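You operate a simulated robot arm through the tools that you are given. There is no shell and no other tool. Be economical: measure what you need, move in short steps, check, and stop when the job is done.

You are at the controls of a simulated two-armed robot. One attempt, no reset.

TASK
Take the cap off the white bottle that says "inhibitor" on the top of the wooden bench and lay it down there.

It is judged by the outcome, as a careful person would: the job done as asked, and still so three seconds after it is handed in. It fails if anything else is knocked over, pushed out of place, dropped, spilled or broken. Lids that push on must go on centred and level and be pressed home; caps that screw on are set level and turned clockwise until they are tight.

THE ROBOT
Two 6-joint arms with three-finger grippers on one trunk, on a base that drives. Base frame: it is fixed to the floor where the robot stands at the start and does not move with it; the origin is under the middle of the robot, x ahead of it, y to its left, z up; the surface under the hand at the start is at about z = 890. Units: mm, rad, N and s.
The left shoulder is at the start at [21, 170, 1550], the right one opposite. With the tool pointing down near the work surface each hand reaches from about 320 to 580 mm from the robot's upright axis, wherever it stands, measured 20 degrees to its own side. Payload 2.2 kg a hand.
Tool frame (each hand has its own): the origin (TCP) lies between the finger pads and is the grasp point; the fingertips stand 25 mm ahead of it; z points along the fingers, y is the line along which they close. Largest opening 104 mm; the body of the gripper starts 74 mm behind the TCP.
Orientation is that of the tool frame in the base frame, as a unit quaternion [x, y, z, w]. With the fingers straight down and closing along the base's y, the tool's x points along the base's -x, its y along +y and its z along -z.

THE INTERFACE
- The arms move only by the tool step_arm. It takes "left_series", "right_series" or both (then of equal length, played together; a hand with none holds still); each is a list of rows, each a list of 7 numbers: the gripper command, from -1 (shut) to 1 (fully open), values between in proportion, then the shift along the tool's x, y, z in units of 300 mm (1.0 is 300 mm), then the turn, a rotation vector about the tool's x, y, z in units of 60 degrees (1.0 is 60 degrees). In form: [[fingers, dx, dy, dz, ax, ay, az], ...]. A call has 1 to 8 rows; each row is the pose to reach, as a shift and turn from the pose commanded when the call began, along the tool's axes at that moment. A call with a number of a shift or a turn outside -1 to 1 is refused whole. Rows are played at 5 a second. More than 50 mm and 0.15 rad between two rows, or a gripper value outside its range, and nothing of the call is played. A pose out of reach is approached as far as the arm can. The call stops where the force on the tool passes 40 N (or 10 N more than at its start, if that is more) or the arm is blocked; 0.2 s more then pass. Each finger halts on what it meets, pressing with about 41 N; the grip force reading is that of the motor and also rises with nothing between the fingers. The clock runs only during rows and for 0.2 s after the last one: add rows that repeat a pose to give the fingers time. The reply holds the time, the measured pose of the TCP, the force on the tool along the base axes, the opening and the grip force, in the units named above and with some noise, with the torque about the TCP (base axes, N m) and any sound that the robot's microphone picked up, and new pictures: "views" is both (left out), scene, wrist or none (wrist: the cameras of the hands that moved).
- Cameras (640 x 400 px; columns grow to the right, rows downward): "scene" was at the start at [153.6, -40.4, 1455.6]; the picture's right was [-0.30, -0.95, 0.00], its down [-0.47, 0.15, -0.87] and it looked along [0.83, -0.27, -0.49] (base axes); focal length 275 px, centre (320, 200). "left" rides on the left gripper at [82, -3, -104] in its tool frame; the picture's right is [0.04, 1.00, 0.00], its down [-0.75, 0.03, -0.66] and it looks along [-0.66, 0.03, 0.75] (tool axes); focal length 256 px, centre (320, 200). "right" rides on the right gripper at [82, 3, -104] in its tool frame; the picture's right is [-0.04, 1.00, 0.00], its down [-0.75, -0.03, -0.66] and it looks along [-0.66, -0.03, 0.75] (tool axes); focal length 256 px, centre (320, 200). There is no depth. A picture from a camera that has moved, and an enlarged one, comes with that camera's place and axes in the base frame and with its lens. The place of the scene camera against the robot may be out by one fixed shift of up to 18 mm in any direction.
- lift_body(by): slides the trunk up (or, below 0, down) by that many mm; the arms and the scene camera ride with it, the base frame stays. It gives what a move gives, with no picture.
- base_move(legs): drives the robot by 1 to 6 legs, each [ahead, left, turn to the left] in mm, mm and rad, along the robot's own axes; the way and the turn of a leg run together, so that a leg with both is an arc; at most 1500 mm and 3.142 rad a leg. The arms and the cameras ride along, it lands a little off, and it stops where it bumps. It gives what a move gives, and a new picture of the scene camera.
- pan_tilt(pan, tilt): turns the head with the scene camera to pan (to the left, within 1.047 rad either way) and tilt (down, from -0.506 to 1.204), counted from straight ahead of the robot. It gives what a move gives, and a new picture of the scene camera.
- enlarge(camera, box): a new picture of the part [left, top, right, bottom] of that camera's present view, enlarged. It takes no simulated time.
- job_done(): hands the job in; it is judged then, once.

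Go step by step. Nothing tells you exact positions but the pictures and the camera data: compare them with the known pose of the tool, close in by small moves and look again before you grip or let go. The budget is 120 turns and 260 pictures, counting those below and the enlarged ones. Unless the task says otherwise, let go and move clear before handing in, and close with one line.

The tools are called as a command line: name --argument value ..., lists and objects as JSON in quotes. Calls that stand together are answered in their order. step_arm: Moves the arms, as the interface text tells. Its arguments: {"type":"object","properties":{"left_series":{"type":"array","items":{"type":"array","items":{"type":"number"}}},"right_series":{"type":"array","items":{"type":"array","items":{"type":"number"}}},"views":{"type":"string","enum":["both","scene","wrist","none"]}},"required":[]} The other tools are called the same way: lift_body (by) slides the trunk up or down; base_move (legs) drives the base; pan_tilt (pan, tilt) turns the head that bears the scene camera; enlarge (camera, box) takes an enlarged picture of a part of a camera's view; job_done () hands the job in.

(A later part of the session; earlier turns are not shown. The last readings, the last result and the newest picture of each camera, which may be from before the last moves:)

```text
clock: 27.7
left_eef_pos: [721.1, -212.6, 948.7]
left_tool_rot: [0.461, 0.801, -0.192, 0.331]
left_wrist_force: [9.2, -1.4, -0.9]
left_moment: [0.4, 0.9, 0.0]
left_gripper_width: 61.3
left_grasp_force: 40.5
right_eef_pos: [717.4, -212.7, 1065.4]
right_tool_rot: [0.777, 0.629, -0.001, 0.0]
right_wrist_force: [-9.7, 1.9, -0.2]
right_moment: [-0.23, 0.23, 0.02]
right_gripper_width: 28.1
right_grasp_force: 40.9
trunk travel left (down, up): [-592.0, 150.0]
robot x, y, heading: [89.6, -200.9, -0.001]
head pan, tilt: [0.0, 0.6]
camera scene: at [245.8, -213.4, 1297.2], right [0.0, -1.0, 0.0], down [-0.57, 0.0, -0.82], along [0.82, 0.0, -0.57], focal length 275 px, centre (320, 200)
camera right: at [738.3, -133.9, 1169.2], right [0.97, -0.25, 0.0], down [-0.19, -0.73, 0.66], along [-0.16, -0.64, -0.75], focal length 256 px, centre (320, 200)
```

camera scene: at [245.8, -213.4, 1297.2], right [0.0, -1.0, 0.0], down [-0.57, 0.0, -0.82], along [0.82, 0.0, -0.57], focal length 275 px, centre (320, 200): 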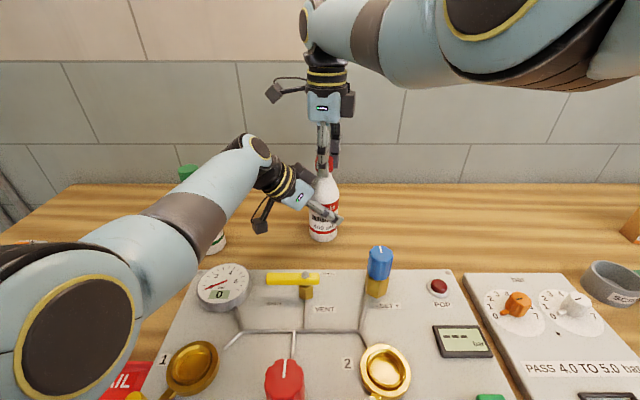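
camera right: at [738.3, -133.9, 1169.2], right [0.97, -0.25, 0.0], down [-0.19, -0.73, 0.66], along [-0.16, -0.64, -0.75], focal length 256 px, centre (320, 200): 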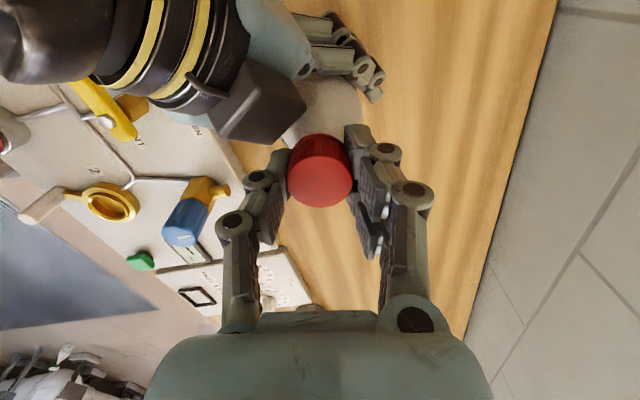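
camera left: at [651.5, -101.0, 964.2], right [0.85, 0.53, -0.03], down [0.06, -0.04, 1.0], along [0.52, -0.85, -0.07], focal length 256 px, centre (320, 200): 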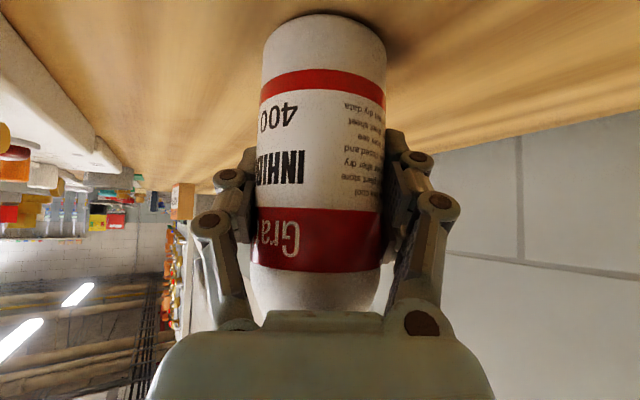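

Gripped (28 mm), with about 10 N of side load, so I relieve that by 2 mm and turn counter-clockwise 60°.

step_arm --right_series '[[-0.9, 0, -0.007, 0, 0, 0, 0], [-0.9, 0, -0.007, 0, 0, 0, -0.14], [-0.9, 0, -0.007, 0, 0, 0, -0.28], [-0.9, 0, -0.007, 0, 0, 0, -0.42], [-0.9, 0, -0.007, 0, 0, 0, -0.56], [-0.9, 0, -0.007, 0, 0, 0, -0.7], [-0.9, 0, -0.007, 0, 0, 0, -0.84], [-0.9, 0, -0.007, 0, 0, 0, -0.98]]'

```text
clock: 29.5
left_eef_pos: [718.4, -213.1, 948.0]
left_tool_rot: [0.461, 0.801, -0.192, 0.331]
left_wrist_force: [-25.7, -1.7, 7.8]
left_moment: [-0.41, -2.1, 0.4]
left_gripper_width: 61.2
left_grasp_force: 40.9
right_eef_pos: [717.4, -212.6, 1068.2]
right_tool_rot: [0.368, 0.93, 0.002, 0.002]
right_wrist_force: [26.3, 1.2, 0.6]
right_moment: [0.45, -0.84, -0.34]
right_gripper_width: 28.1
right_grasp_force: 40.9
trunk travel left (down, up): [-592.0, 150.0]
robot x, y, heading: [93.1, -203.0, -0.003]
head pan, tilt: [0.0, 0.6]
camera scene: at [245.1, -213.6, 1297.3], right [0.0, -1.0, 0.0], down [-0.57, 0.0, -0.82], along [0.82, 0.0, -0.57], focal length 275 px, centre (320, 200)
camera right: at [659.3, -155.8, 1171.4], right [0.71, 0.7, 0.0], down [0.53, -0.54, 0.66], along [0.46, -0.47, -0.75], focal length 256 px, centre (320, 200)
```

scene: 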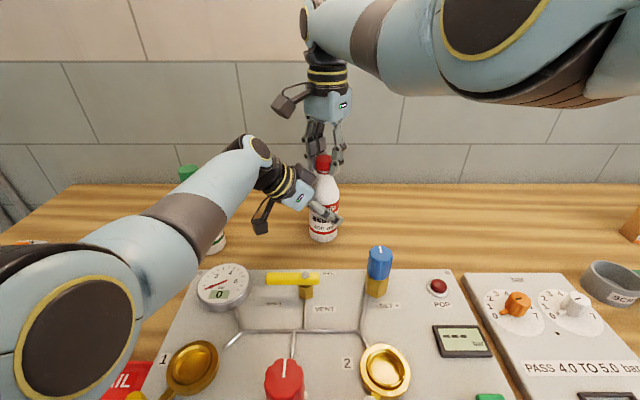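
right: 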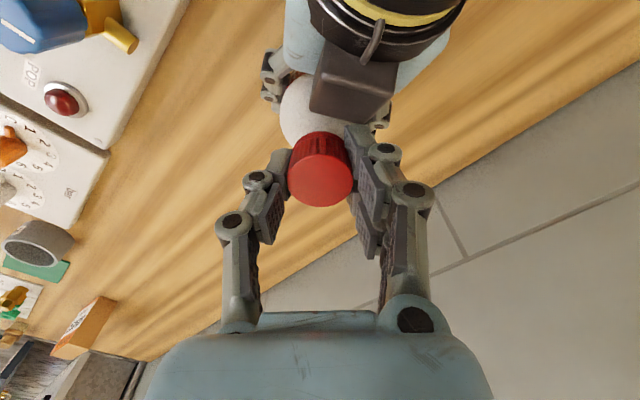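

Cap turned with the gripper; a side load remains from eccentricity. I ease +3 mm in x and turn another 40°.

step_arm --right_series '[[-0.9, -0.007, 0.007, -0.003, 0, 0, 0], [-0.9, -0.007, 0.007, -0.003, 0, 0, -0.13], [-0.9, -0.007, 0.007, -0.003, 0, 0, -0.26], [-0.9, -0.007, 0.007, -0.003, 0, 0, -0.39], [-0.9, -0.007, 0.007, -0.003, 0, 0, -0.52], [-0.9, -0.007, 0.007, -0.003, 0, 0, -0.65]]'

```text
clock: 30.9
left_eef_pos: [720.0, -212.5, 947.4]
left_tool_rot: [0.463, 0.8, -0.192, 0.33]
left_wrist_force: [-26.7, -1.1, -1.8]
left_moment: [-1.04, -2.7, 0.53]
left_gripper_width: 61.3
left_grasp_force: 40.7
right_eef_pos: [720.2, -211.5, 1068.7]
right_tool_rot: [0.037, 0.999, 0.0, 0.004]
right_wrist_force: [29.0, -0.6, 13.2]
right_moment: [0.51, -1.01, -0.48]
right_gripper_width: 28.0
right_grasp_force: 40.8
trunk travel left (down, up): [-592.0, 150.0]
robot x, y, heading: [93.0, -205.9, -0.002]
head pan, tilt: [0.0, 0.6]
camera scene: at [245.2, -213.5, 1297.3], right [0.0, -1.0, 0.0], down [-0.57, 0.0, -0.82], along [0.82, 0.0, -0.57], focal length 275 px, centre (320, 200)
camera right: at [639.1, -204.0, 1172.4], right [0.11, 0.99, 0.0], down [0.74, -0.09, 0.66], along [0.66, -0.07, -0.75], focal length 256 px, centre (320, 200)
```

scene: 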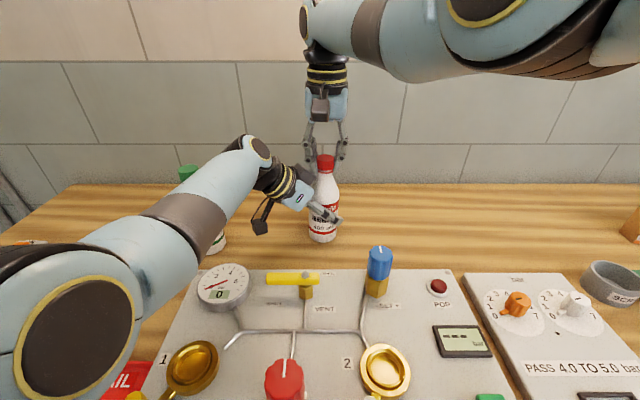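
right: 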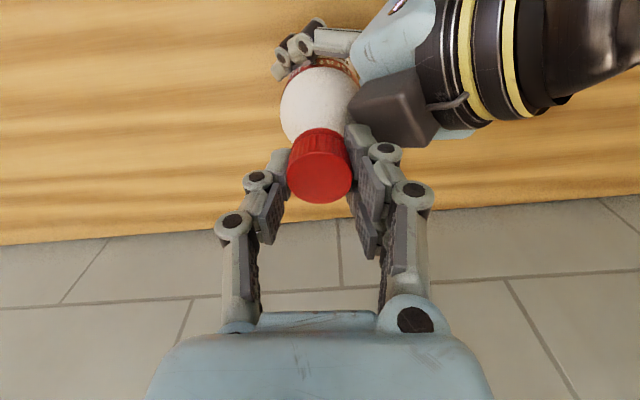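

The turn works; the cap is rising. I open slightly, let the load go, and look at the centring.

step_arm --right_series '[[-0.3, 0, 0, 0, 0, 0, 0], [-0.15, 0, 0, 0, 0, 0, 0], [-0.15, 0, 0, 0, 0, 0, 0]]'

enlarge --camera "scene" --box '[270, 100, 390, 250]'

```text
clock: 31.7
left_eef_pos: [719.9, -211.9, 946.9]
left_tool_rot: [0.461, 0.8, -0.192, 0.331]
left_wrist_force: [-21.7, 3.1, -5.4]
left_moment: [-0.45, -2.19, 0.3]
left_gripper_width: 61.4
left_grasp_force: 40.9
right_eef_pos: [718.3, -211.3, 1066.3]
right_tool_rot: [0.037, 0.999, 0.0, -0.001]
right_wrist_force: [20.5, -1.5, 5.2]
right_moment: [0.14, -0.29, -0.34]
right_gripper_width: 49.0
right_grasp_force: 0.1
trunk travel left (down, up): [-592.0, 150.0]
robot x, y, heading: [90.7, -204.4, 0.001]
head pan, tilt: [0.0, 0.6]
camera scene: at [245.9, -213.4, 1297.1], right [0.0, -1.0, 0.0], down [-0.57, 0.0, -0.82], along [0.82, 0.0, -0.57], focal length 275 px, centre (320, 200)
camera right: at [638.3, -203.2, 1170.6], right [0.11, 0.99, 0.0], down [0.75, -0.09, 0.66], along [0.65, -0.07, -0.75], focal length 256 px, centre (320, 200)
```

scene: 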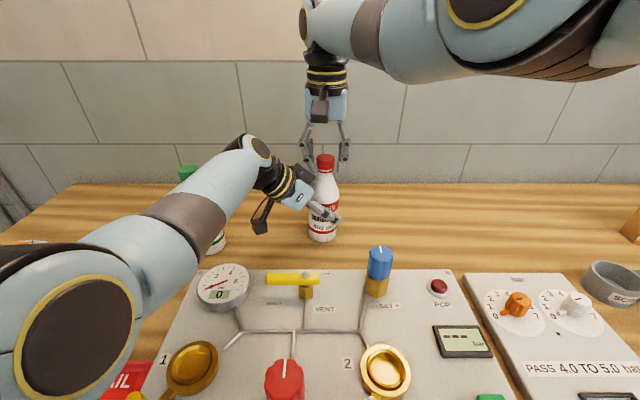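
right: 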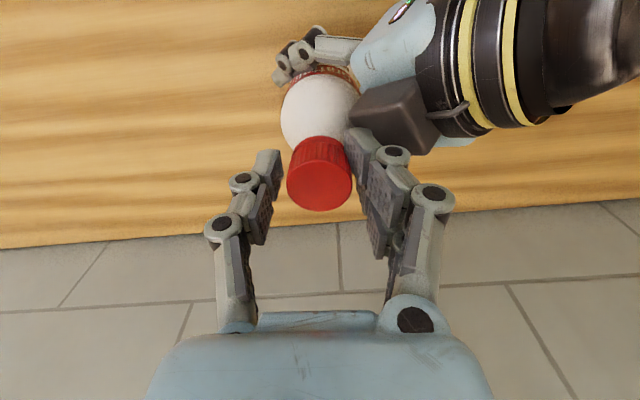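

```text
2.67 times, centred on (330, 175) of scene
camera zoom: at [245.9, -213.4, 1297.1], right [0.0, -1.0, 0.0], down [-0.57, 0.0, -0.82], along [0.82, 0.0, -0.57], focal length 733 px, centre (293, 267)
```

zoom: 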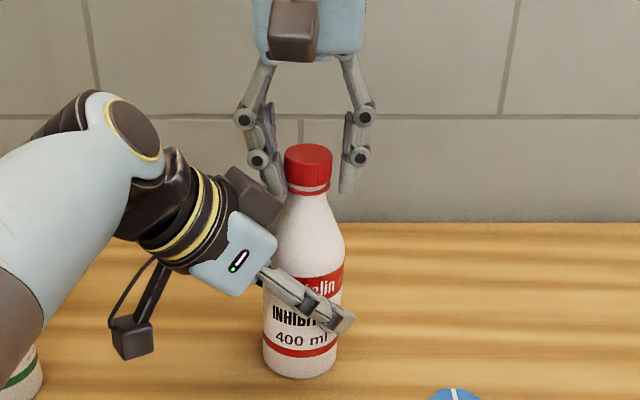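

The side load comes from the right finger touching the block on the left gripper's back. I lift clear and turn back clockwise, so the next turn stays in the free sector.

step_arm --right_series '[[-0.15, -0.01, 0, -0.07, 0, 0, 0.05], [-0.15, -0.01, 0, -0.14, 0, 0, 0.15], [-0.15, -0.01, 0, -0.17, 0, 0, 0.29], [-0.15, 0, 0, -0.17, 0, 0, 0.43], [-0.15, 0, 0, -0.17, 0, 0, 0.57], [-0.15, 0, 0, -0.17, 0, 0, 0.71], [-0.15, 0, 0, -0.17, 0, 0, 0.85], [-0.15, 0, 0, -0.17, 0, 0, 0.99]]' --views "scene"

step_arm --right_series '[[-0.15, 0, 0, 0, 0, 0, 0.14], [-0.15, 0, 0, 0, 0, 0, 0.28], [-0.15, 0, 0, 0, 0, 0, 0.42], [-0.15, 0, 0, 0, 0, 0, 0.56], [-0.15, 0, 0, 0, 0, 0, 0.7], [-0.15, 0, 0, 0, 0, 0, 0.84], [-0.15, 0, 0, 0, 0, 0, 0.98]]' --views "wrist"

```text
clock: 33.5
left_eef_pos: [720.2, -212.2, 948.1]
left_tool_rot: [0.462, 0.8, -0.192, 0.331]
left_wrist_force: [-0.6, 0.1, -2.0]
left_moment: [0.04, -0.02, 0.03]
left_gripper_width: 61.3
left_grasp_force: 41.4
right_eef_pos: [718.4, -212.7, 1118.0]
right_tool_rot: [0.528, 0.849, 0.0, 0.0]
right_wrist_force: [-0.2, 0.7, 0.7]
right_moment: [-0.01, -0.01, -0.02]
right_gripper_width: 44.2
right_grasp_force: 0.0
trunk travel left (down, up): [-592.0, 150.0]
robot x, y, heading: [88.6, -199.2, 0.003]
head pan, tilt: [0.0, 0.6]
camera scene: at [245.9, -213.4, 1297.2], right [0.0, -1.0, 0.0], down [-0.57, 0.0, -0.82], along [0.82, 0.0, -0.57], focal length 275 px, centre (320, 200)
```

scene: 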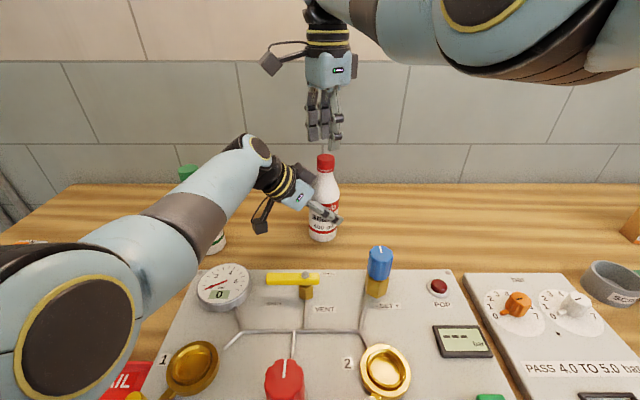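

```text
clock: 35.1
left_eef_pos: [721.0, -213.0, 947.5]
left_tool_rot: [0.462, 0.8, -0.192, 0.331]
left_wrist_force: [0.4, 0.4, -2.9]
left_moment: [-0.02, -0.01, 0.01]
left_gripper_width: 61.8
left_grasp_force: 41.1
right_eef_pos: [718.8, -212.9, 1116.9]
right_tool_rot: [0.877, 0.48, 0.0, 0.0]
right_wrist_force: [0.5, -0.3, -0.2]
right_moment: [0.0, 0.01, 0.02]
right_gripper_width: 44.3
right_grasp_force: 0.3
trunk travel left (down, up): [-592.0, 150.0]
robot x, y, heading: [89.4, -199.0, -0.006]
head pan, tilt: [0.0, 0.6]
camera right: at [766.3, -146.5, 1222.1], right [0.82, -0.57, 0.0], down [-0.43, -0.62, 0.66], along [-0.38, -0.54, -0.75], focal length 256 px, centre (320, 200)
```

right: 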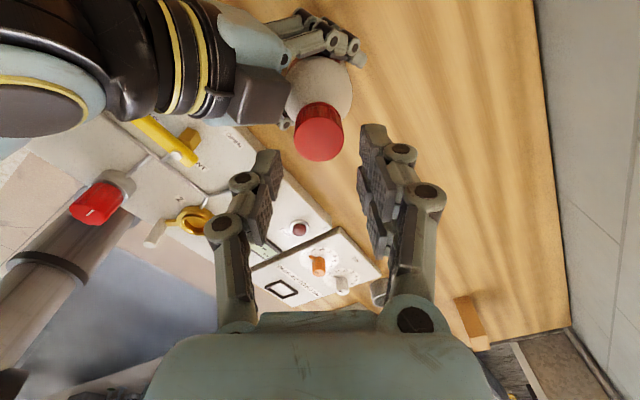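

Loads are zero again. I set the start angle to the free sector (closing axis about -15°) and descend on the cap again.

step_arm --right_series '[[-0.1, 0, 0, 0, 0, 0, -0.14], [-0.1, 0, 0, 0, 0, 0, -0.29], [-0.1, 0, 0, 0.07, 0, 0, -0.29], [-0.1, 0, 0, 0.153, 0, 0, -0.29], [-0.1, 0, 0, 0.153, 0, 0, -0.29]]'

```text
refused: row 2 steps farther than a row can; nothing moved
```

step_arm --right_series '[[-0.1, 0, 0, 0, 0, 0, -0.14], [-0.1, 0, 0, 0, 0, 0, -0.28], [-0.1, 0, 0, 0.07, 0, 0, -0.29], [-0.1, 0, 0, 0.153, 0, 0, -0.29], [-0.1, 0, 0, 0.153, 0, 0, -0.29]]'

```text
clock: 36.3
left_eef_pos: [720.3, -211.0, 947.5]
left_tool_rot: [0.462, 0.8, -0.191, 0.332]
left_wrist_force: [0.1, -0.2, -2.6]
left_moment: [0.01, 0.0, 0.0]
left_gripper_width: 61.7
left_grasp_force: 40.6
right_eef_pos: [719.6, -210.9, 1072.6]
right_tool_rot: [0.794, 0.608, 0.0, 0.0]
right_wrist_force: [0.3, -0.2, -0.2]
right_moment: [0.01, 0.0, -0.03]
right_gripper_width: 46.5
right_grasp_force: 0.0
trunk travel left (down, up): [-592.0, 150.0]
robot x, y, heading: [88.5, -200.6, -0.002]
head pan, tilt: [0.0, 0.6]
camera scene: at [245.7, -213.4, 1297.2], right [0.0, -1.0, 0.0], down [-0.57, 0.0, -0.82], along [0.82, 0.0, -0.57], focal length 275 px, centre (320, 200)
camera right: at [744.5, -135.3, 1176.5], right [0.95, -0.3, 0.0], down [-0.23, -0.72, 0.66], along [-0.2, -0.63, -0.75], focal length 256 px, centre (320, 200)
```

scene: 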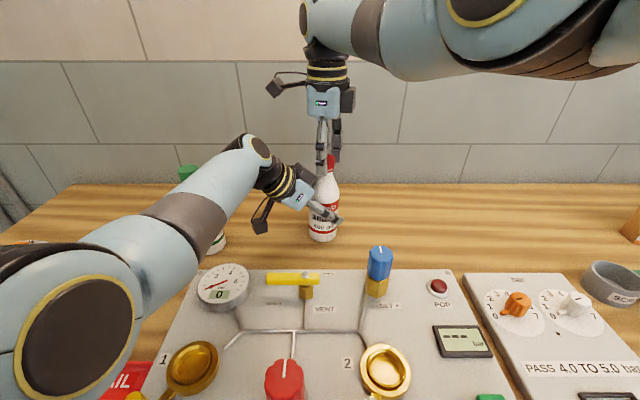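
right: 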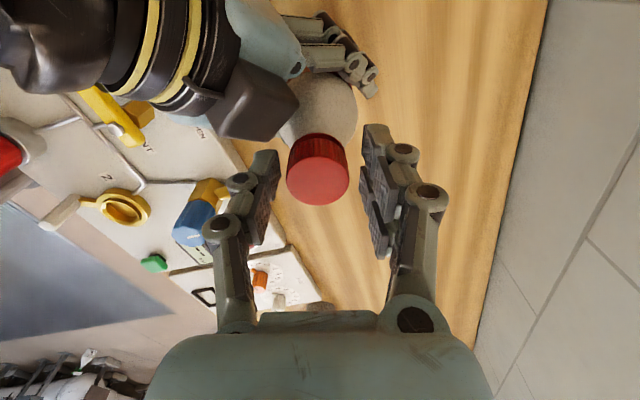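

Centred. I lower 3 mm, grip, and turn counter-clockwise 55°.

step_arm --right_series '[[-0.3, 0, -0.003, 0.01, 0, 0, 0], [-0.5, 0, -0.003, 0.01, 0, 0, 0], [-0.9, 0, -0.003, 0.01, 0, 0, 0], [-0.9, 0, -0.003, 0.01, 0, 0, 0]]' --views "none"

step_arm --right_series '[[-0.9, 0, 0, 0, 0, 0, -0.14], [-0.9, 0, 0, 0, 0, 0, -0.28], [-0.9, 0, 0, 0, 0, 0, -0.42], [-0.9, 0, 0, -0.002, 0, 0, -0.56], [-0.9, 0, 0, -0.003, 0, 0, -0.7], [-0.9, 0, 0, -0.003, 0, 0, -0.84], [-0.9, 0, 0, -0.003, 0, 0, -0.84]]'

```text
clock: 37.3
left_eef_pos: [720.2, -211.6, 948.6]
left_tool_rot: [0.461, 0.801, -0.191, 0.332]
left_wrist_force: [4.5, 0.2, -3.7]
left_moment: [0.05, 0.45, 0.0]
left_gripper_width: 61.3
left_grasp_force: 41.2
right_eef_pos: [718.0, -212.4, 1069.5]
right_tool_rot: [0.794, 0.608, 0.001, 0.0]
right_wrist_force: [-3.3, -0.9, 0.4]
right_moment: [-0.05, 0.17, 0.02]
right_gripper_width: 27.5
right_grasp_force: 41.8
trunk travel left (down, up): [-592.0, 150.0]
robot x, y, heading: [91.1, -199.8, -0.0]
head pan, tilt: [0.0, 0.6]
```

```text
clock: 38.9
left_eef_pos: [718.2, -211.1, 948.0]
left_tool_rot: [0.462, 0.8, -0.191, 0.331]
left_wrist_force: [-5.4, 3.5, 0.3]
left_moment: [-0.37, -0.34, 0.01]
left_gripper_width: 61.5
left_grasp_force: 40.3
right_eef_pos: [719.5, -212.1, 1070.7]
right_tool_rot: [0.459, 0.888, 0.0, 0.001]
right_wrist_force: [6.3, -3.8, -3.7]
right_moment: [-0.17, -0.31, -0.04]
right_gripper_width: 27.5
right_grasp_force: 41.0
trunk travel left (down, up): [-592.0, 150.0]
robot x, y, heading: [89.0, -202.1, -0.002]
head pan, tilt: [0.0, 0.6]
camera scene: at [245.9, -213.4, 1297.2], right [0.0, -1.0, 0.0], down [-0.57, 0.0, -0.82], along [0.82, 0.0, -0.57], focal length 275 px, centre (320, 200)
camera right: at [674.6, -144.7, 1174.0], right [0.84, 0.55, 0.0], down [0.41, -0.63, 0.66], along [0.36, -0.55, -0.75], focal length 256 px, centre (320, 200)
```

scene: 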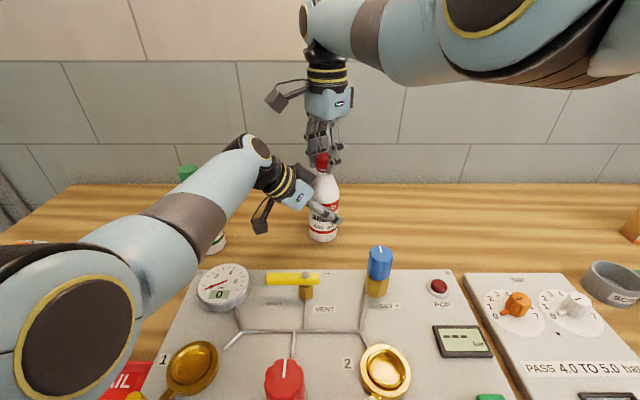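
right: 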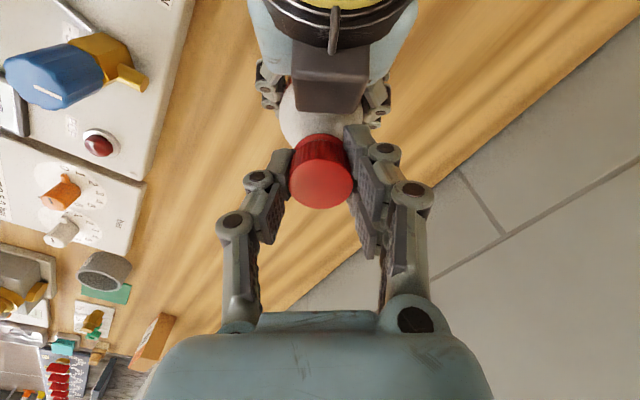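

Loads are low and the turning torque is nearly nothing. I test with a gentle 4 mm lift.

step_arm --right_series '[[-0.9, 0, 0, -0.007, 0, 0, 0], [-0.9, 0, 0, -0.014, 0, 0, 0], [-0.9, 0, 0, -0.014, 0, 0, 0]]' --views "none"

enlarge --camera "scene" --box '[270, 100, 390, 250]'

```text
clock: 39.7
left_eef_pos: [720.6, -212.3, 950.1]
left_tool_rot: [0.461, 0.8, -0.191, 0.334]
left_wrist_force: [-21.4, 3.3, 26.3]
left_moment: [0.05, -1.58, 0.2]
left_gripper_width: 61.7
left_grasp_force: 40.9
right_eef_pos: [717.8, -213.6, 1074.1]
right_tool_rot: [0.46, 0.888, 0.0, 0.0]
right_wrist_force: [21.1, -2.5, -29.2]
right_moment: [-0.47, -0.98, -0.21]
right_gripper_width: 27.4
right_grasp_force: 40.8
trunk travel left (down, up): [-592.0, 150.0]
robot x, y, heading: [90.6, -201.3, -0.003]
head pan, tilt: [0.0, 0.6]
```

```text
2.67 times, centred on (330, 175) of scene
camera zoom: at [245.9, -213.4, 1297.2], right [0.0, -1.0, 0.0], down [-0.57, 0.0, -0.82], along [0.82, 0.0, -0.57], focal length 733 px, centre (293, 267)
```

zoom: 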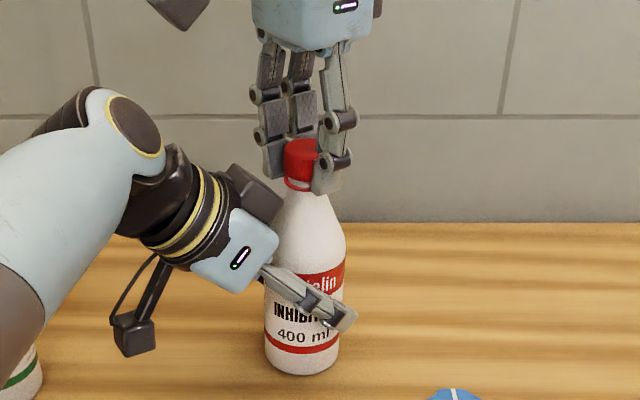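

Still on the thread (29 N), so I lower back, open, turn back clockwise, and repeat.

step_arm --right_series '[[-0.9, 0, 0, 0.013, 0, 0, 0], [-0.1, 0, 0, 0.013, 0, 0, 0], [-0.1, 0, 0, 0.013, 0, 0, 0.14], [-0.1, 0, 0, 0.013, 0, 0, 0.28], [-0.1, 0, 0, 0.013, 0, 0, 0.42], [-0.1, 0, 0, 0.013, 0, 0, 0.56], [-0.1, 0, 0, 0.013, 0, 0, 0.7], [-0.1, 0, 0, 0.013, 0, 0, 0.84]]' --views "none"

step_arm --right_series '[[-0.9, 0, 0, 0, 0, 0, 0], [-0.9, 0, 0, 0, 0, 0, 0], [-0.9, 0, 0, 0, 0, 0, -0.14], [-0.9, 0, 0, 0, 0, 0, -0.28], [-0.9, 0, 0, -0.002, 0, 0, -0.42], [-0.9, 0, 0, -0.002, 0, 0, -0.56], [-0.9, 0, 0, -0.003, 0, 0, -0.7], [-0.9, 0, 0, -0.003, 0, 0, -0.84]]'

```text
clock: 41.5
left_eef_pos: [720.7, -212.4, 947.2]
left_tool_rot: [0.461, 0.8, -0.191, 0.332]
left_wrist_force: [-0.4, -0.5, -3.2]
left_moment: [-0.03, 0.02, 0.02]
left_gripper_width: 61.9
left_grasp_force: 41.2
right_eef_pos: [716.1, -210.9, 1069.9]
right_tool_rot: [0.795, 0.606, 0.0, -0.001]
right_wrist_force: [0.3, -0.1, -0.3]
right_moment: [-0.03, -0.02, 0.01]
right_gripper_width: 46.9
right_grasp_force: 0.1
trunk travel left (down, up): [-592.0, 150.0]
robot x, y, heading: [90.2, -201.6, -0.002]
head pan, tilt: [0.0, 0.6]
```

```text
clock: 43.3
left_eef_pos: [720.8, -213.0, 947.7]
left_tool_rot: [0.461, 0.8, -0.191, 0.331]
left_wrist_force: [1.4, -2.5, -2.6]
left_moment: [0.22, 0.22, 0.04]
left_gripper_width: 62.2
left_grasp_force: 40.7
right_eef_pos: [718.9, -212.2, 1070.6]
right_tool_rot: [0.458, 0.889, 0.0, 0.0]
right_wrist_force: [-1.0, 2.5, -0.5]
right_moment: [0.03, -0.21, -0.1]
right_gripper_width: 27.5
right_grasp_force: 41.2
trunk travel left (down, up): [-592.0, 150.0]
robot x, y, heading: [88.1, -201.4, -0.007]
head pan, tilt: [0.0, 0.6]
camera scene: at [245.9, -213.4, 1297.2], right [0.0, -1.0, 0.0], down [-0.57, 0.0, -0.82], along [0.82, 0.0, -0.57], focal length 275 px, centre (320, 200)
camera right: at [674.1, -144.4, 1175.0], right [0.84, 0.55, 0.0], down [0.41, -0.63, 0.66], along [0.36, -0.55, -0.75], focal length 256 px, centre (320, 200)
```

scene: 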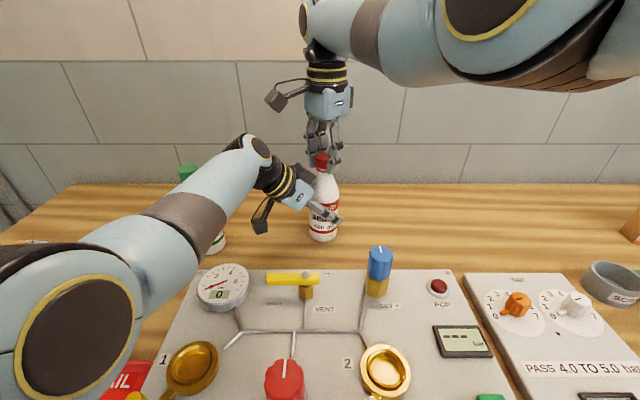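
right: 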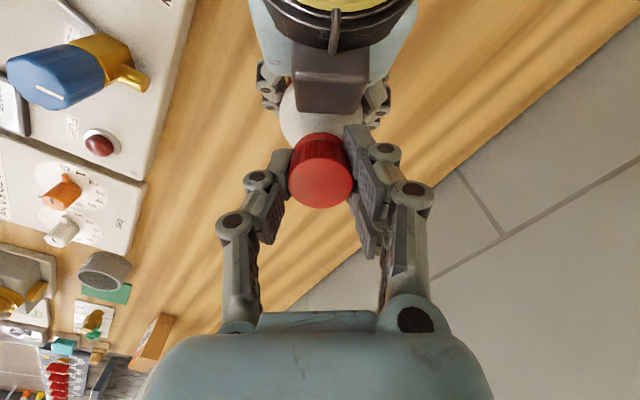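

Works cleanly (about 200° so far). I do another two cycles.

step_arm --right_series '[[-0.1, 0, 0, 0, 0, 0, 0], [-0.1, 0, 0, 0, 0, 0, 0.0], [-0.1, 0, 0, 0, 0, 0, 0.14], [-0.1, 0, 0, 0, 0, 0, 0.28], [-0.1, 0, 0, 0, 0, 0, 0.42], [-0.1, 0, 0, 0, 0, 0, 0.56], [-0.1, 0, 0, 0, 0, 0, 0.7], [-0.1, 0, 0, 0, 0, 0, 0.84]]' --views "none"

step_arm --right_series '[[-0.9, 0, 0, 0, 0, 0, 0], [-0.9, 0, 0, 0, 0, 0, 0], [-0.9, 0, 0, 0, 0, 0, -0.14], [-0.9, 0, 0, 0, 0, 0, -0.28], [-0.9, 0, 0, -0.002, 0, 0, -0.42], [-0.9, 0, 0, -0.002, 0, 0, -0.56], [-0.9, 0, 0, -0.003, 0, 0, -0.7], [-0.9, 0, 0, -0.003, 0, 0, -0.84]]' --views "none"

step_arm --right_series '[[-0.1, 0, 0, 0, 0, 0, 0], [-0.1, 0, 0, 0, 0, 0, 0.0], [-0.1, 0, 0, 0, 0, 0, 0.14], [-0.1, 0, 0, 0, 0, 0, 0.28], [-0.1, 0, 0, 0, 0, 0, 0.42], [-0.1, 0, 0, 0, 0, 0, 0.56], [-0.1, 0, 0, 0, 0, 0, 0.7], [-0.1, 0, 0, 0, 0, 0, 0.84]]' --views "none"

step_arm --right_series '[[-0.9, 0, 0, 0, 0, 0, 0], [-0.9, 0, 0, 0, 0, 0, 0], [-0.9, 0, 0, 0, 0, 0, -0.14], [-0.9, 0, 0, 0, 0, 0, -0.28], [-0.9, 0, 0, -0.002, 0, 0, -0.42], [-0.9, 0, 0, -0.002, 0, 0, -0.56], [-0.9, 0, 0, -0.003, 0, 0, -0.7], [-0.9, 0, 0, -0.003, 0, 0, -0.84]]'

enlarge --camera "scene" --box '[270, 100, 390, 250]'

```text
clock: 45.1
left_eef_pos: [719.5, -211.4, 947.7]
left_tool_rot: [0.461, 0.801, -0.191, 0.331]
left_wrist_force: [0.2, -0.4, -2.3]
left_moment: [-0.01, -0.04, -0.01]
left_gripper_width: 61.8
left_grasp_force: 41.1
right_eef_pos: [717.4, -211.4, 1072.3]
right_tool_rot: [0.795, 0.606, 0.0, 0.0]
right_wrist_force: [0.2, 0.1, 0.5]
right_moment: [0.0, 0.0, 0.02]
right_gripper_width: 46.8
right_grasp_force: 0.0
trunk travel left (down, up): [-592.0, 150.0]
robot x, y, heading: [93.3, -203.2, -0.005]
head pan, tilt: [0.0, 0.6]
```

```text
clock: 46.9
left_eef_pos: [720.4, -213.1, 948.5]
left_tool_rot: [0.462, 0.8, -0.191, 0.332]
left_wrist_force: [-11.1, -0.9, 2.8]
left_moment: [0.05, -1.25, 0.1]
left_gripper_width: 61.9
left_grasp_force: 40.8
right_eef_pos: [718.8, -212.7, 1073.6]
right_tool_rot: [0.457, 0.889, 0.001, 0.0]
right_wrist_force: [9.6, 2.4, -5.5]
right_moment: [0.08, -0.26, -0.12]
right_gripper_width: 27.8
right_grasp_force: 40.8
trunk travel left (down, up): [-592.0, 150.0]
robot x, y, heading: [89.9, -201.9, 0.0]
head pan, tilt: [0.0, 0.6]
```

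```text
clock: 48.7
left_eef_pos: [720.1, -211.2, 948.3]
left_tool_rot: [0.461, 0.801, -0.191, 0.331]
left_wrist_force: [0.0, 0.1, -3.6]
left_moment: [-0.01, -0.01, 0.0]
left_gripper_width: 62.2
left_grasp_force: 41.2
right_eef_pos: [717.3, -213.3, 1072.8]
right_tool_rot: [0.795, 0.607, 0.001, 0.0]
right_wrist_force: [-0.7, -0.4, -0.2]
right_moment: [-0.01, 0.03, 0.03]
right_gripper_width: 47.3
right_grasp_force: 0.0
trunk travel left (down, up): [-592.0, 150.0]
robot x, y, heading: [88.6, -201.5, -0.005]
head pan, tilt: [0.0, 0.6]
```

```text
clock: 50.5
left_eef_pos: [718.8, -212.6, 947.6]
left_tool_rot: [0.461, 0.8, -0.191, 0.331]
left_wrist_force: [-4.1, -3.1, -4.7]
left_moment: [0.31, -0.4, 0.06]
left_gripper_width: 61.9
left_grasp_force: 40.5
right_eef_pos: [719.2, -212.1, 1073.5]
right_tool_rot: [0.459, 0.889, 0.0, 0.001]
right_wrist_force: [4.4, 2.9, 2.2]
right_moment: [0.1, -0.13, -0.08]
right_gripper_width: 27.3
right_grasp_force: 41.6
trunk travel left (down, up): [-592.0, 150.0]
robot x, y, heading: [87.4, -204.3, 0.002]
head pan, tilt: [0.0, 0.6]
camera scene: at [245.9, -213.4, 1297.2], right [0.0, -1.0, 0.0], down [-0.57, 0.0, -0.82], along [0.82, 0.0, -0.57], focal length 275 px, centre (320, 200)
camera right: at [674.6, -144.1, 1177.8], right [0.84, 0.55, 0.0], down [0.41, -0.63, 0.66], along [0.36, -0.55, -0.75], focal length 256 px, centre (320, 200)
```

scene: 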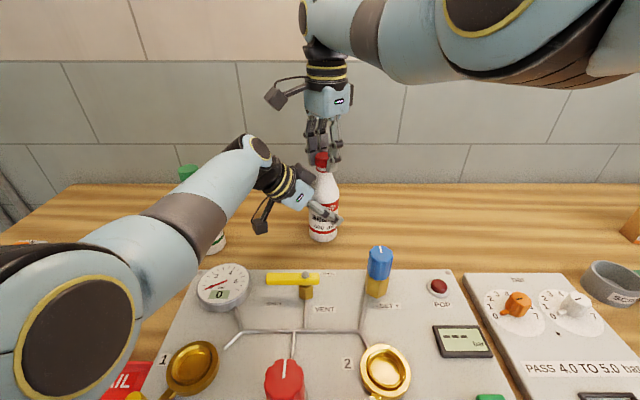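
right: 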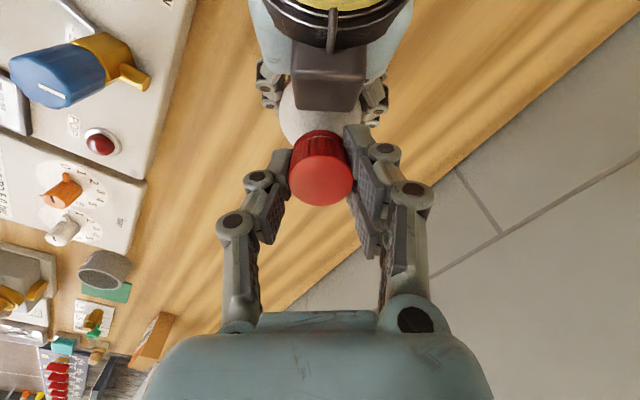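

```text
2.67 times, centred on (330, 175) of scene
camera zoom: at [245.9, -213.4, 1297.2], right [0.0, -1.0, 0.0], down [-0.57, 0.0, -0.82], along [0.82, 0.0, -0.57], focal length 733 px, centre (293, 267)
```

zoom: 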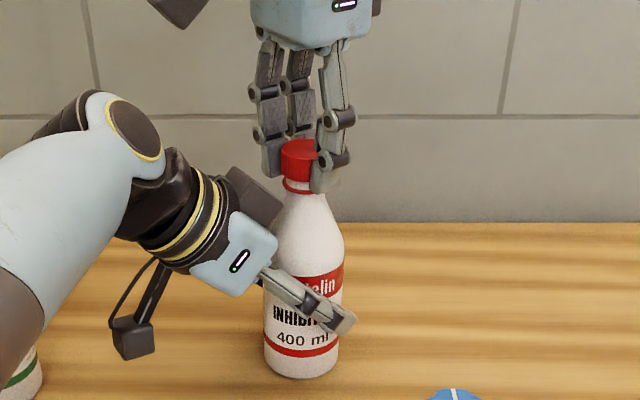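

The cap now stands visibly off its ring. Lift test of 5 mm.

step_arm --right_series '[[-0.9, 0, 0, -0.006, 0, 0, 0], [-0.9, 0, 0, -0.012, 0, 0, 0], [-0.9, 0, 0, -0.017, 0, 0, 0], [-0.9, 0, 0, -0.017, 0, 0, 0]]' --views "none"

enlarge --camera "scene" --box '[270, 100, 390, 250]'

```text
clock: 51.5
left_eef_pos: [720.7, -211.4, 947.8]
left_tool_rot: [0.461, 0.801, -0.19, 0.331]
left_wrist_force: [-6.6, -6.9, 3.1]
left_moment: [0.78, -0.75, 0.02]
left_gripper_width: 61.8
left_grasp_force: 40.9
right_eef_pos: [717.9, -210.9, 1077.3]
right_tool_rot: [0.458, 0.889, 0.0, -0.001]
right_wrist_force: [8.2, 8.0, -7.4]
right_moment: [0.13, -0.06, -0.02]
right_gripper_width: 27.3
right_grasp_force: 40.6
trunk travel left (down, up): [-592.0, 150.0]
robot x, y, heading: [88.1, -204.1, -0.0]
head pan, tilt: [0.0, 0.6]
```

```text
2.67 times, centred on (330, 175) of scene
camera zoom: at [245.9, -213.4, 1297.2], right [0.0, -1.0, 0.0], down [-0.57, 0.0, -0.82], along [0.82, 0.0, -0.57], focal length 733 px, centre (293, 267)
```

zoom: 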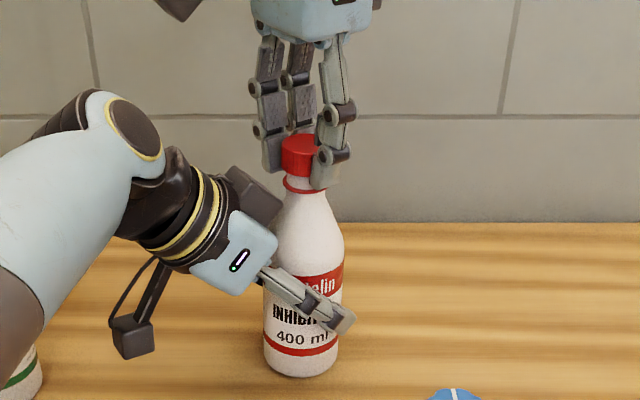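

The resistance is only about 7 N, so the cap seems free. I lift straight up 25 mm and check.

step_arm --right_series '[[-0.9, 0, 0, -0.01, 0, 0, 0], [-0.9, 0, 0, -0.02, 0, 0, 0], [-0.9, 0, 0, -0.035, 0, 0, 0], [-0.9, 0, 0, -0.05, 0, 0, 0], [-0.9, 0, 0, -0.08, 0, 0, 0]]' --views "none"

enlarge --camera "scene" --box '[270, 100, 390, 250]'

```text
clock: 52.7
left_eef_pos: [720.7, -212.0, 947.9]
left_tool_rot: [0.461, 0.8, -0.191, 0.332]
left_wrist_force: [-0.2, 0.3, -2.3]
left_moment: [-0.03, -0.04, 0.01]
left_gripper_width: 61.7
left_grasp_force: 41.0
right_eef_pos: [718.4, -212.8, 1103.0]
right_tool_rot: [0.459, 0.888, 0.0, 0.0]
right_wrist_force: [-0.8, -0.2, 1.2]
right_moment: [-0.02, 0.0, -0.03]
right_gripper_width: 27.3
right_grasp_force: 41.0
trunk travel left (down, up): [-592.0, 150.0]
robot x, y, heading: [88.9, -201.4, -0.002]
head pan, tilt: [0.0, 0.6]
```

```text
2.67 times, centred on (330, 175) of scene
camera zoom: at [245.7, -213.4, 1297.2], right [0.0, -1.0, 0.0], down [-0.57, 0.0, -0.82], along [0.82, 0.0, -0.57], focal length 733 px, centre (293, 267)
```

zoom: 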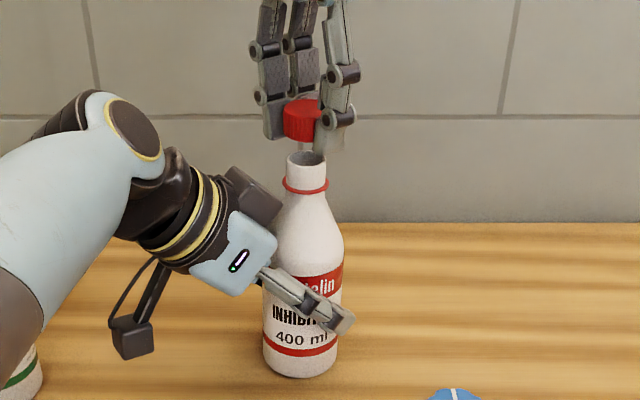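

The cap is off and the bottle stands in the left hand. I carry the cap up and to a clear spot on the bench at about (690,-400).

step_arm --right_series '[[-0.9, 0, 0, -0.12, 0, 0, 0], [-0.9, -0.076, -0.073, -0.12, 0, 0, 0], [-0.9, -0.152, -0.146, -0.12, 0, 0, 0], [-0.9, -0.228, -0.219, -0.12, 0, 0, 0], [-0.9, -0.304, -0.292, -0.12, 0, 0, 0], [-0.9, -0.38, -0.365, -0.05, 0, 0, 0], [-0.9, -0.454, -0.436, 0.06, 0, 0, 0], [-0.9, -0.454, -0.436, 0.18, 0, 0, 0]]'

```text
clock: 54.5
left_eef_pos: [720.7, -211.4, 947.3]
left_tool_rot: [0.462, 0.8, -0.192, 0.331]
left_wrist_force: [0.8, -0.2, -3.8]
left_moment: [-0.03, 0.03, -0.01]
left_gripper_width: 62.1
left_grasp_force: 41.1
right_eef_pos: [691.2, -400.1, 1048.5]
right_tool_rot: [0.46, 0.888, 0.0, 0.0]
right_wrist_force: [0.3, -0.4, -0.4]
right_moment: [-0.06, 0.0, -0.01]
right_gripper_width: 26.4
right_grasp_force: 40.6
right hand out of reach, approached as far as the arm can: row 5, 6
trunk travel left (down, up): [-592.0, 150.0]
robot x, y, heading: [89.4, -199.6, 0.003]
head pan, tilt: [0.0, 0.6]
camera scene: at [246.2, -212.9, 1297.1], right [0.0, -1.0, 0.0], down [-0.57, 0.0, -0.82], along [0.82, 0.0, -0.57], focal length 275 px, centre (320, 200)
camera right: at [647.1, -332.0, 1152.3], right [0.84, 0.55, 0.0], down [0.41, -0.63, 0.66], along [0.36, -0.55, -0.75], focal length 256 px, centre (320, 200)
```

scene: 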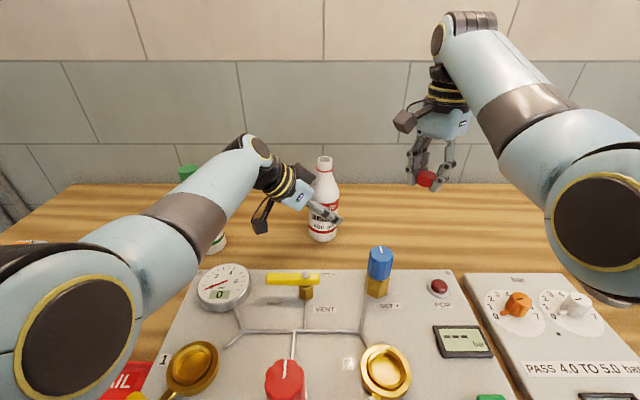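
right: 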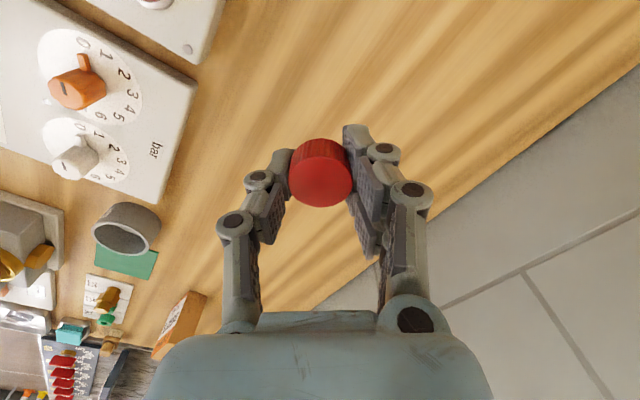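

Clear wood below. I lower to a little above the bench.

step_arm --right_series '[[-0.9, 0, 0, 0.1, 0, 0, 0], [-0.9, 0, 0, 0.2, 0, 0, 0], [-0.9, 0, 0, 0.3, 0, 0, 0], [-0.9, 0, 0, 0.36, 0, 0, 0], [-0.9, 0, 0, 0.405, 0, 0, 0]]'

enlarge --camera "scene" --box '[370, 120, 500, 260]'

```text
clock: 55.7
left_eef_pos: [721.2, -212.7, 948.2]
left_tool_rot: [0.462, 0.8, -0.192, 0.332]
left_wrist_force: [0.2, 0.2, -3.2]
left_moment: [0.0, -0.05, 0.01]
left_gripper_width: 62.2
left_grasp_force: 40.6
right_eef_pos: [690.7, -400.0, 926.5]
right_tool_rot: [0.459, 0.888, -0.001, 0.0]
right_wrist_force: [-0.9, -1.1, 0.9]
right_moment: [-0.03, 0.04, 0.0]
right_gripper_width: 26.3
right_grasp_force: 41.2
trunk travel left (down, up): [-592.0, 150.0]
robot x, y, heading: [91.2, -204.6, -0.006]
head pan, tilt: [0.0, 0.6]
camera scene: at [246.0, -213.6, 1297.2], right [0.0, -1.0, 0.0], down [-0.57, 0.0, -0.82], along [0.82, 0.0, -0.57], focal length 275 px, centre (320, 200)
camera right: at [647.1, -331.6, 1031.1], right [0.84, 0.54, 0.0], down [0.41, -0.63, 0.66], along [0.36, -0.55, -0.75], focal length 256 px, centre (320, 200)
```

scene: 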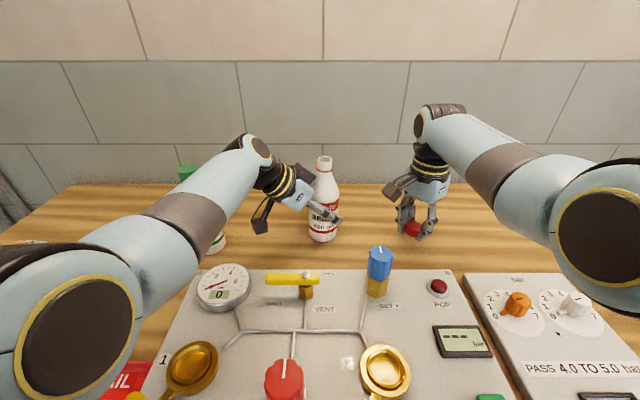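
right: 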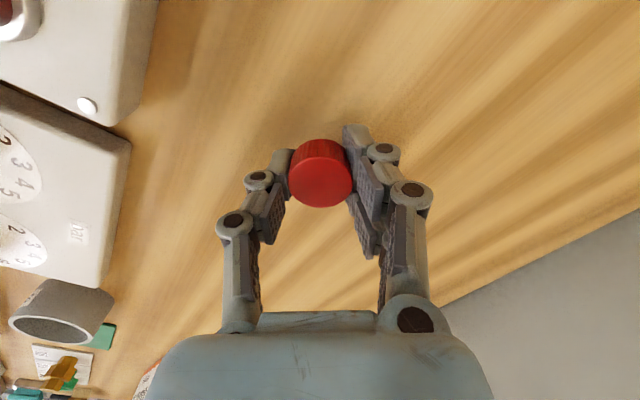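

```text
2.86 times, centred on (435, 190) of scene
camera zoom: at [246.0, -213.6, 1297.2], right [0.0, -1.0, 0.0], down [-0.57, 0.0, -0.82], along [0.82, 0.0, -0.57], focal length 786 px, centre (-9, 229)
```

zoom: 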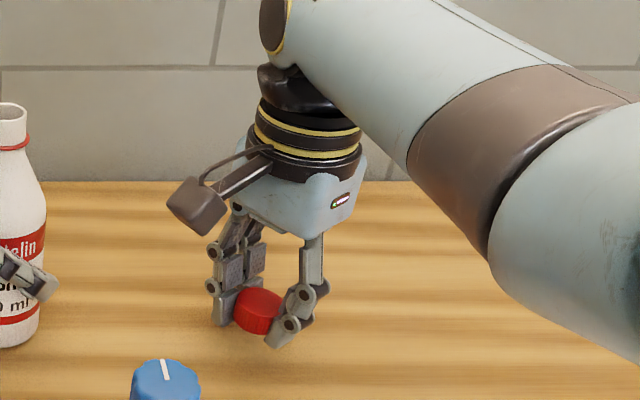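

Close to the bench. I creep down in 1.5 mm steps.

step_arm --right_series '[[-0.9, 0, 0, 0.005, 0, 0, 0], [-0.9, 0, 0, 0.01, 0, 0, 0], [-0.9, 0, 0, 0.015, 0, 0, 0], [-0.9, 0, 0, 0.02, 0, 0, 0], [-0.9, 0, 0, 0.025, 0, 0, 0]]' --views "none"

enlarge --camera "scene" --box '[380, 190, 460, 260]'

```text
clock: 56.9
left_eef_pos: [720.7, -212.3, 948.0]
left_tool_rot: [0.461, 0.801, -0.191, 0.332]
left_wrist_force: [-0.1, -1.2, -3.1]
left_moment: [-0.01, -0.04, 0.0]
left_gripper_width: 62.2
left_grasp_force: 41.0
right_eef_pos: [691.0, -398.1, 919.2]
right_tool_rot: [0.459, 0.888, 0.0, 0.0]
right_wrist_force: [0.2, 0.0, 0.1]
right_moment: [0.02, -0.02, -0.02]
right_gripper_width: 26.4
right_grasp_force: 40.7
trunk travel left (down, up): [-592.0, 150.0]
robot x, y, heading: [90.6, -201.7, -0.004]
head pan, tilt: [0.0, 0.6]
```

```text
5.71 times, centred on (420, 225) of scene
camera zoom: at [245.9, -213.5, 1297.2], right [0.0, -1.0, 0.0], down [-0.57, 0.0, -0.82], along [0.82, 0.0, -0.57], focal length 1572 px, centre (-251, 57)
```

zoom: 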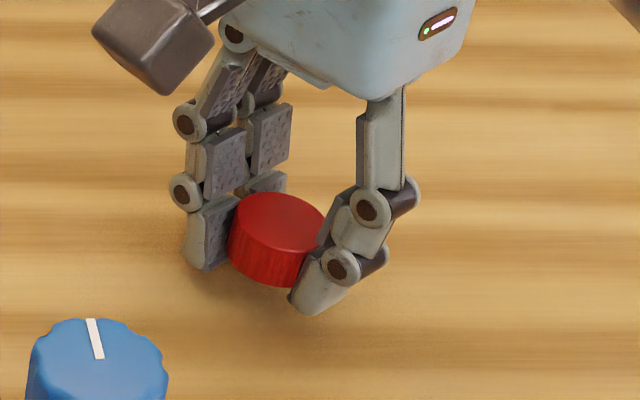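

step_arm --right_series '[[-0.9, 0, 0, 0.005, 0, 0, 0], [-0.9, 0, 0, 0.01, 0, 0, 0], [-0.9, 0, 0, 0.015, 0, 0, 0], [-0.9, 0, 0, 0.015, 0, 0, 0]]' --views "none"

```text
clock: 57.9
left_eef_pos: [720.3, -212.0, 947.4]
left_tool_rot: [0.461, 0.801, -0.191, 0.332]
left_wrist_force: [0.0, 0.7, -3.2]
left_moment: [-0.01, 0.03, -0.01]
left_gripper_width: 62.0
left_grasp_force: 41.1
right_eef_pos: [691.2, -399.0, 914.3]
right_tool_rot: [0.46, 0.888, 0.0, -0.001]
right_wrist_force: [0.7, -0.4, 0.3]
right_moment: [0.02, 0.02, 0.06]
right_gripper_width: 26.4
right_grasp_force: 41.4
trunk travel left (down, up): [-592.0, 150.0]
robot x, y, heading: [89.1, -199.2, -0.001]
head pan, tilt: [0.0, 0.6]
```

No contact yet; I continue creeping down.

step_arm --right_series '[[-0.9, 0, 0, 0.004, 0, 0, 0], [-0.9, 0, 0, 0.008, 0, 0, 0], [-0.9, 0, 0, 0.012, 0, 0, 0], [-0.9, 0, 0, 0.012, 0, 0, 0]]' --views "none"

enlarge --camera "scene" --box '[380, 190, 460, 260]'

```text
clock: 58.9
left_eef_pos: [720.6, -212.5, 947.4]
left_tool_rot: [0.461, 0.801, -0.19, 0.331]
left_wrist_force: [-0.3, 0.5, -2.3]
left_moment: [0.01, -0.05, -0.03]
left_gripper_width: 62.1
left_grasp_force: 41.7
right_eef_pos: [689.7, -399.7, 910.9]
right_tool_rot: [0.459, 0.889, 0.0, 0.0]
right_wrist_force: [-0.1, 0.2, 0.2]
right_moment: [0.04, 0.01, 0.04]
right_gripper_width: 26.5
right_grasp_force: 41.1
trunk travel left (down, up): [-592.0, 150.0]
robot x, y, heading: [88.3, -198.7, -0.005]
head pan, tilt: [0.0, 0.6]
```

```text
5.71 times, centred on (420, 225) of scene
camera zoom: at [245.8, -213.5, 1297.2], right [0.0, -1.0, 0.0], down [-0.57, 0.0, -0.82], along [0.82, 0.0, -0.57], focal length 1572 px, centre (-251, 57)
```

zoom: 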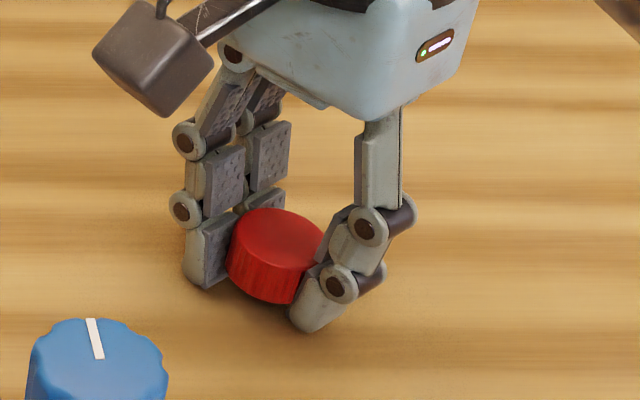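

step_arm --right_series '[[-0.9, 0, 0, 0.004, 0, 0, 0], [-0.9, 0, 0, 0.008, 0, 0, 0], [-0.9, 0, 0, 0.012, 0, 0, 0], [-0.9, 0, 0, 0.016, 0, 0, 0], [-0.9, 0, 0, 0.016, 0, 0, 0]]' --views "none"

```text
clock: 60.1
left_eef_pos: [719.5, -212.0, 947.4]
left_tool_rot: [0.461, 0.801, -0.191, 0.332]
left_wrist_force: [0.0, -0.4, -3.7]
left_moment: [0.02, 0.0, 0.0]
left_gripper_width: 62.3
left_grasp_force: 40.9
right_eef_pos: [689.7, -399.1, 907.1]
right_tool_rot: [0.459, 0.888, 0.0, 0.0]
right_wrist_force: [0.1, 0.2, -0.4]
right_moment: [0.02, -0.01, 0.01]
right_gripper_width: 26.4
right_grasp_force: 40.8
trunk travel left (down, up): [-592.0, 150.0]
robot x, y, heading: [92.5, -200.7, -0.007]
head pan, tilt: [0.0, 0.6]
```

Still free; the bench is a little lower than assumed. I keep creeping.

step_arm --right_series '[[-0.9, 0, 0, 0.004, 0, 0, 0], [-0.9, 0, 0, 0.008, 0, 0, 0], [-0.9, 0, 0, 0.012, 0, 0, 0], [-0.9, 0, 0, 0.016, 0, 0, 0], [-0.9, 0, 0, 0.016, 0, 0, 0]]' --views "wrist"

enlarge --camera "scene" --box '[380, 190, 460, 260]'

```text
clock: 61.3
left_eef_pos: [717.8, -212.4, 949.1]
left_tool_rot: [0.461, 0.8, -0.191, 0.333]
left_wrist_force: [-0.2, -0.8, -2.4]
left_moment: [0.0, -0.05, 0.01]
left_gripper_width: 62.1
left_grasp_force: 40.9
right_eef_pos: [690.5, -398.8, 906.4]
right_tool_rot: [0.46, 0.888, 0.0, 0.003]
right_wrist_force: [-1.2, -3.7, 30.7]
right_moment: [-0.07, 0.3, 0.04]
right_gripper_width: 26.3
right_grasp_force: 41.5
trunk travel left (down, up): [-592.0, 150.0]
robot x, y, heading: [88.7, -202.2, -0.001]
head pan, tilt: [0.0, 0.6]
camera right: at [645.5, -331.6, 1009.4], right [0.84, 0.54, 0.01], down [0.41, -0.63, 0.66], along [0.36, -0.55, -0.75], focal length 256 px, centre (320, 200)
```

right: 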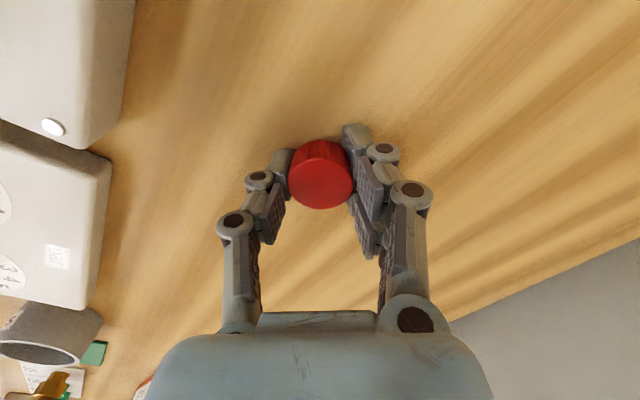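

```text
5.71 times, centred on (420, 225) of scene
camera zoom: at [242.9, -213.1, 1297.8], right [0.0, -1.0, 0.0], down [-0.56, 0.0, -0.83], along [0.83, 0.0, -0.56], focal length 1572 px, centre (-251, 57)
```

zoom: 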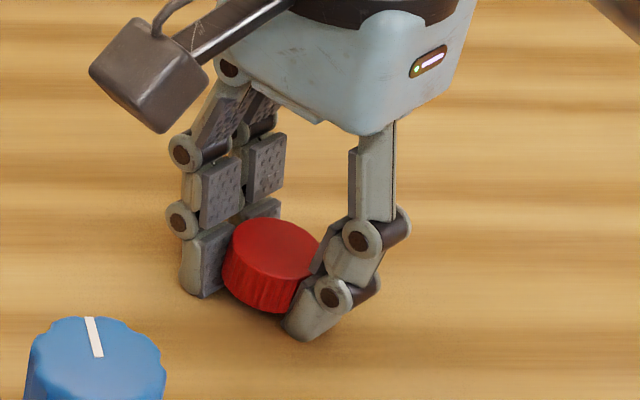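

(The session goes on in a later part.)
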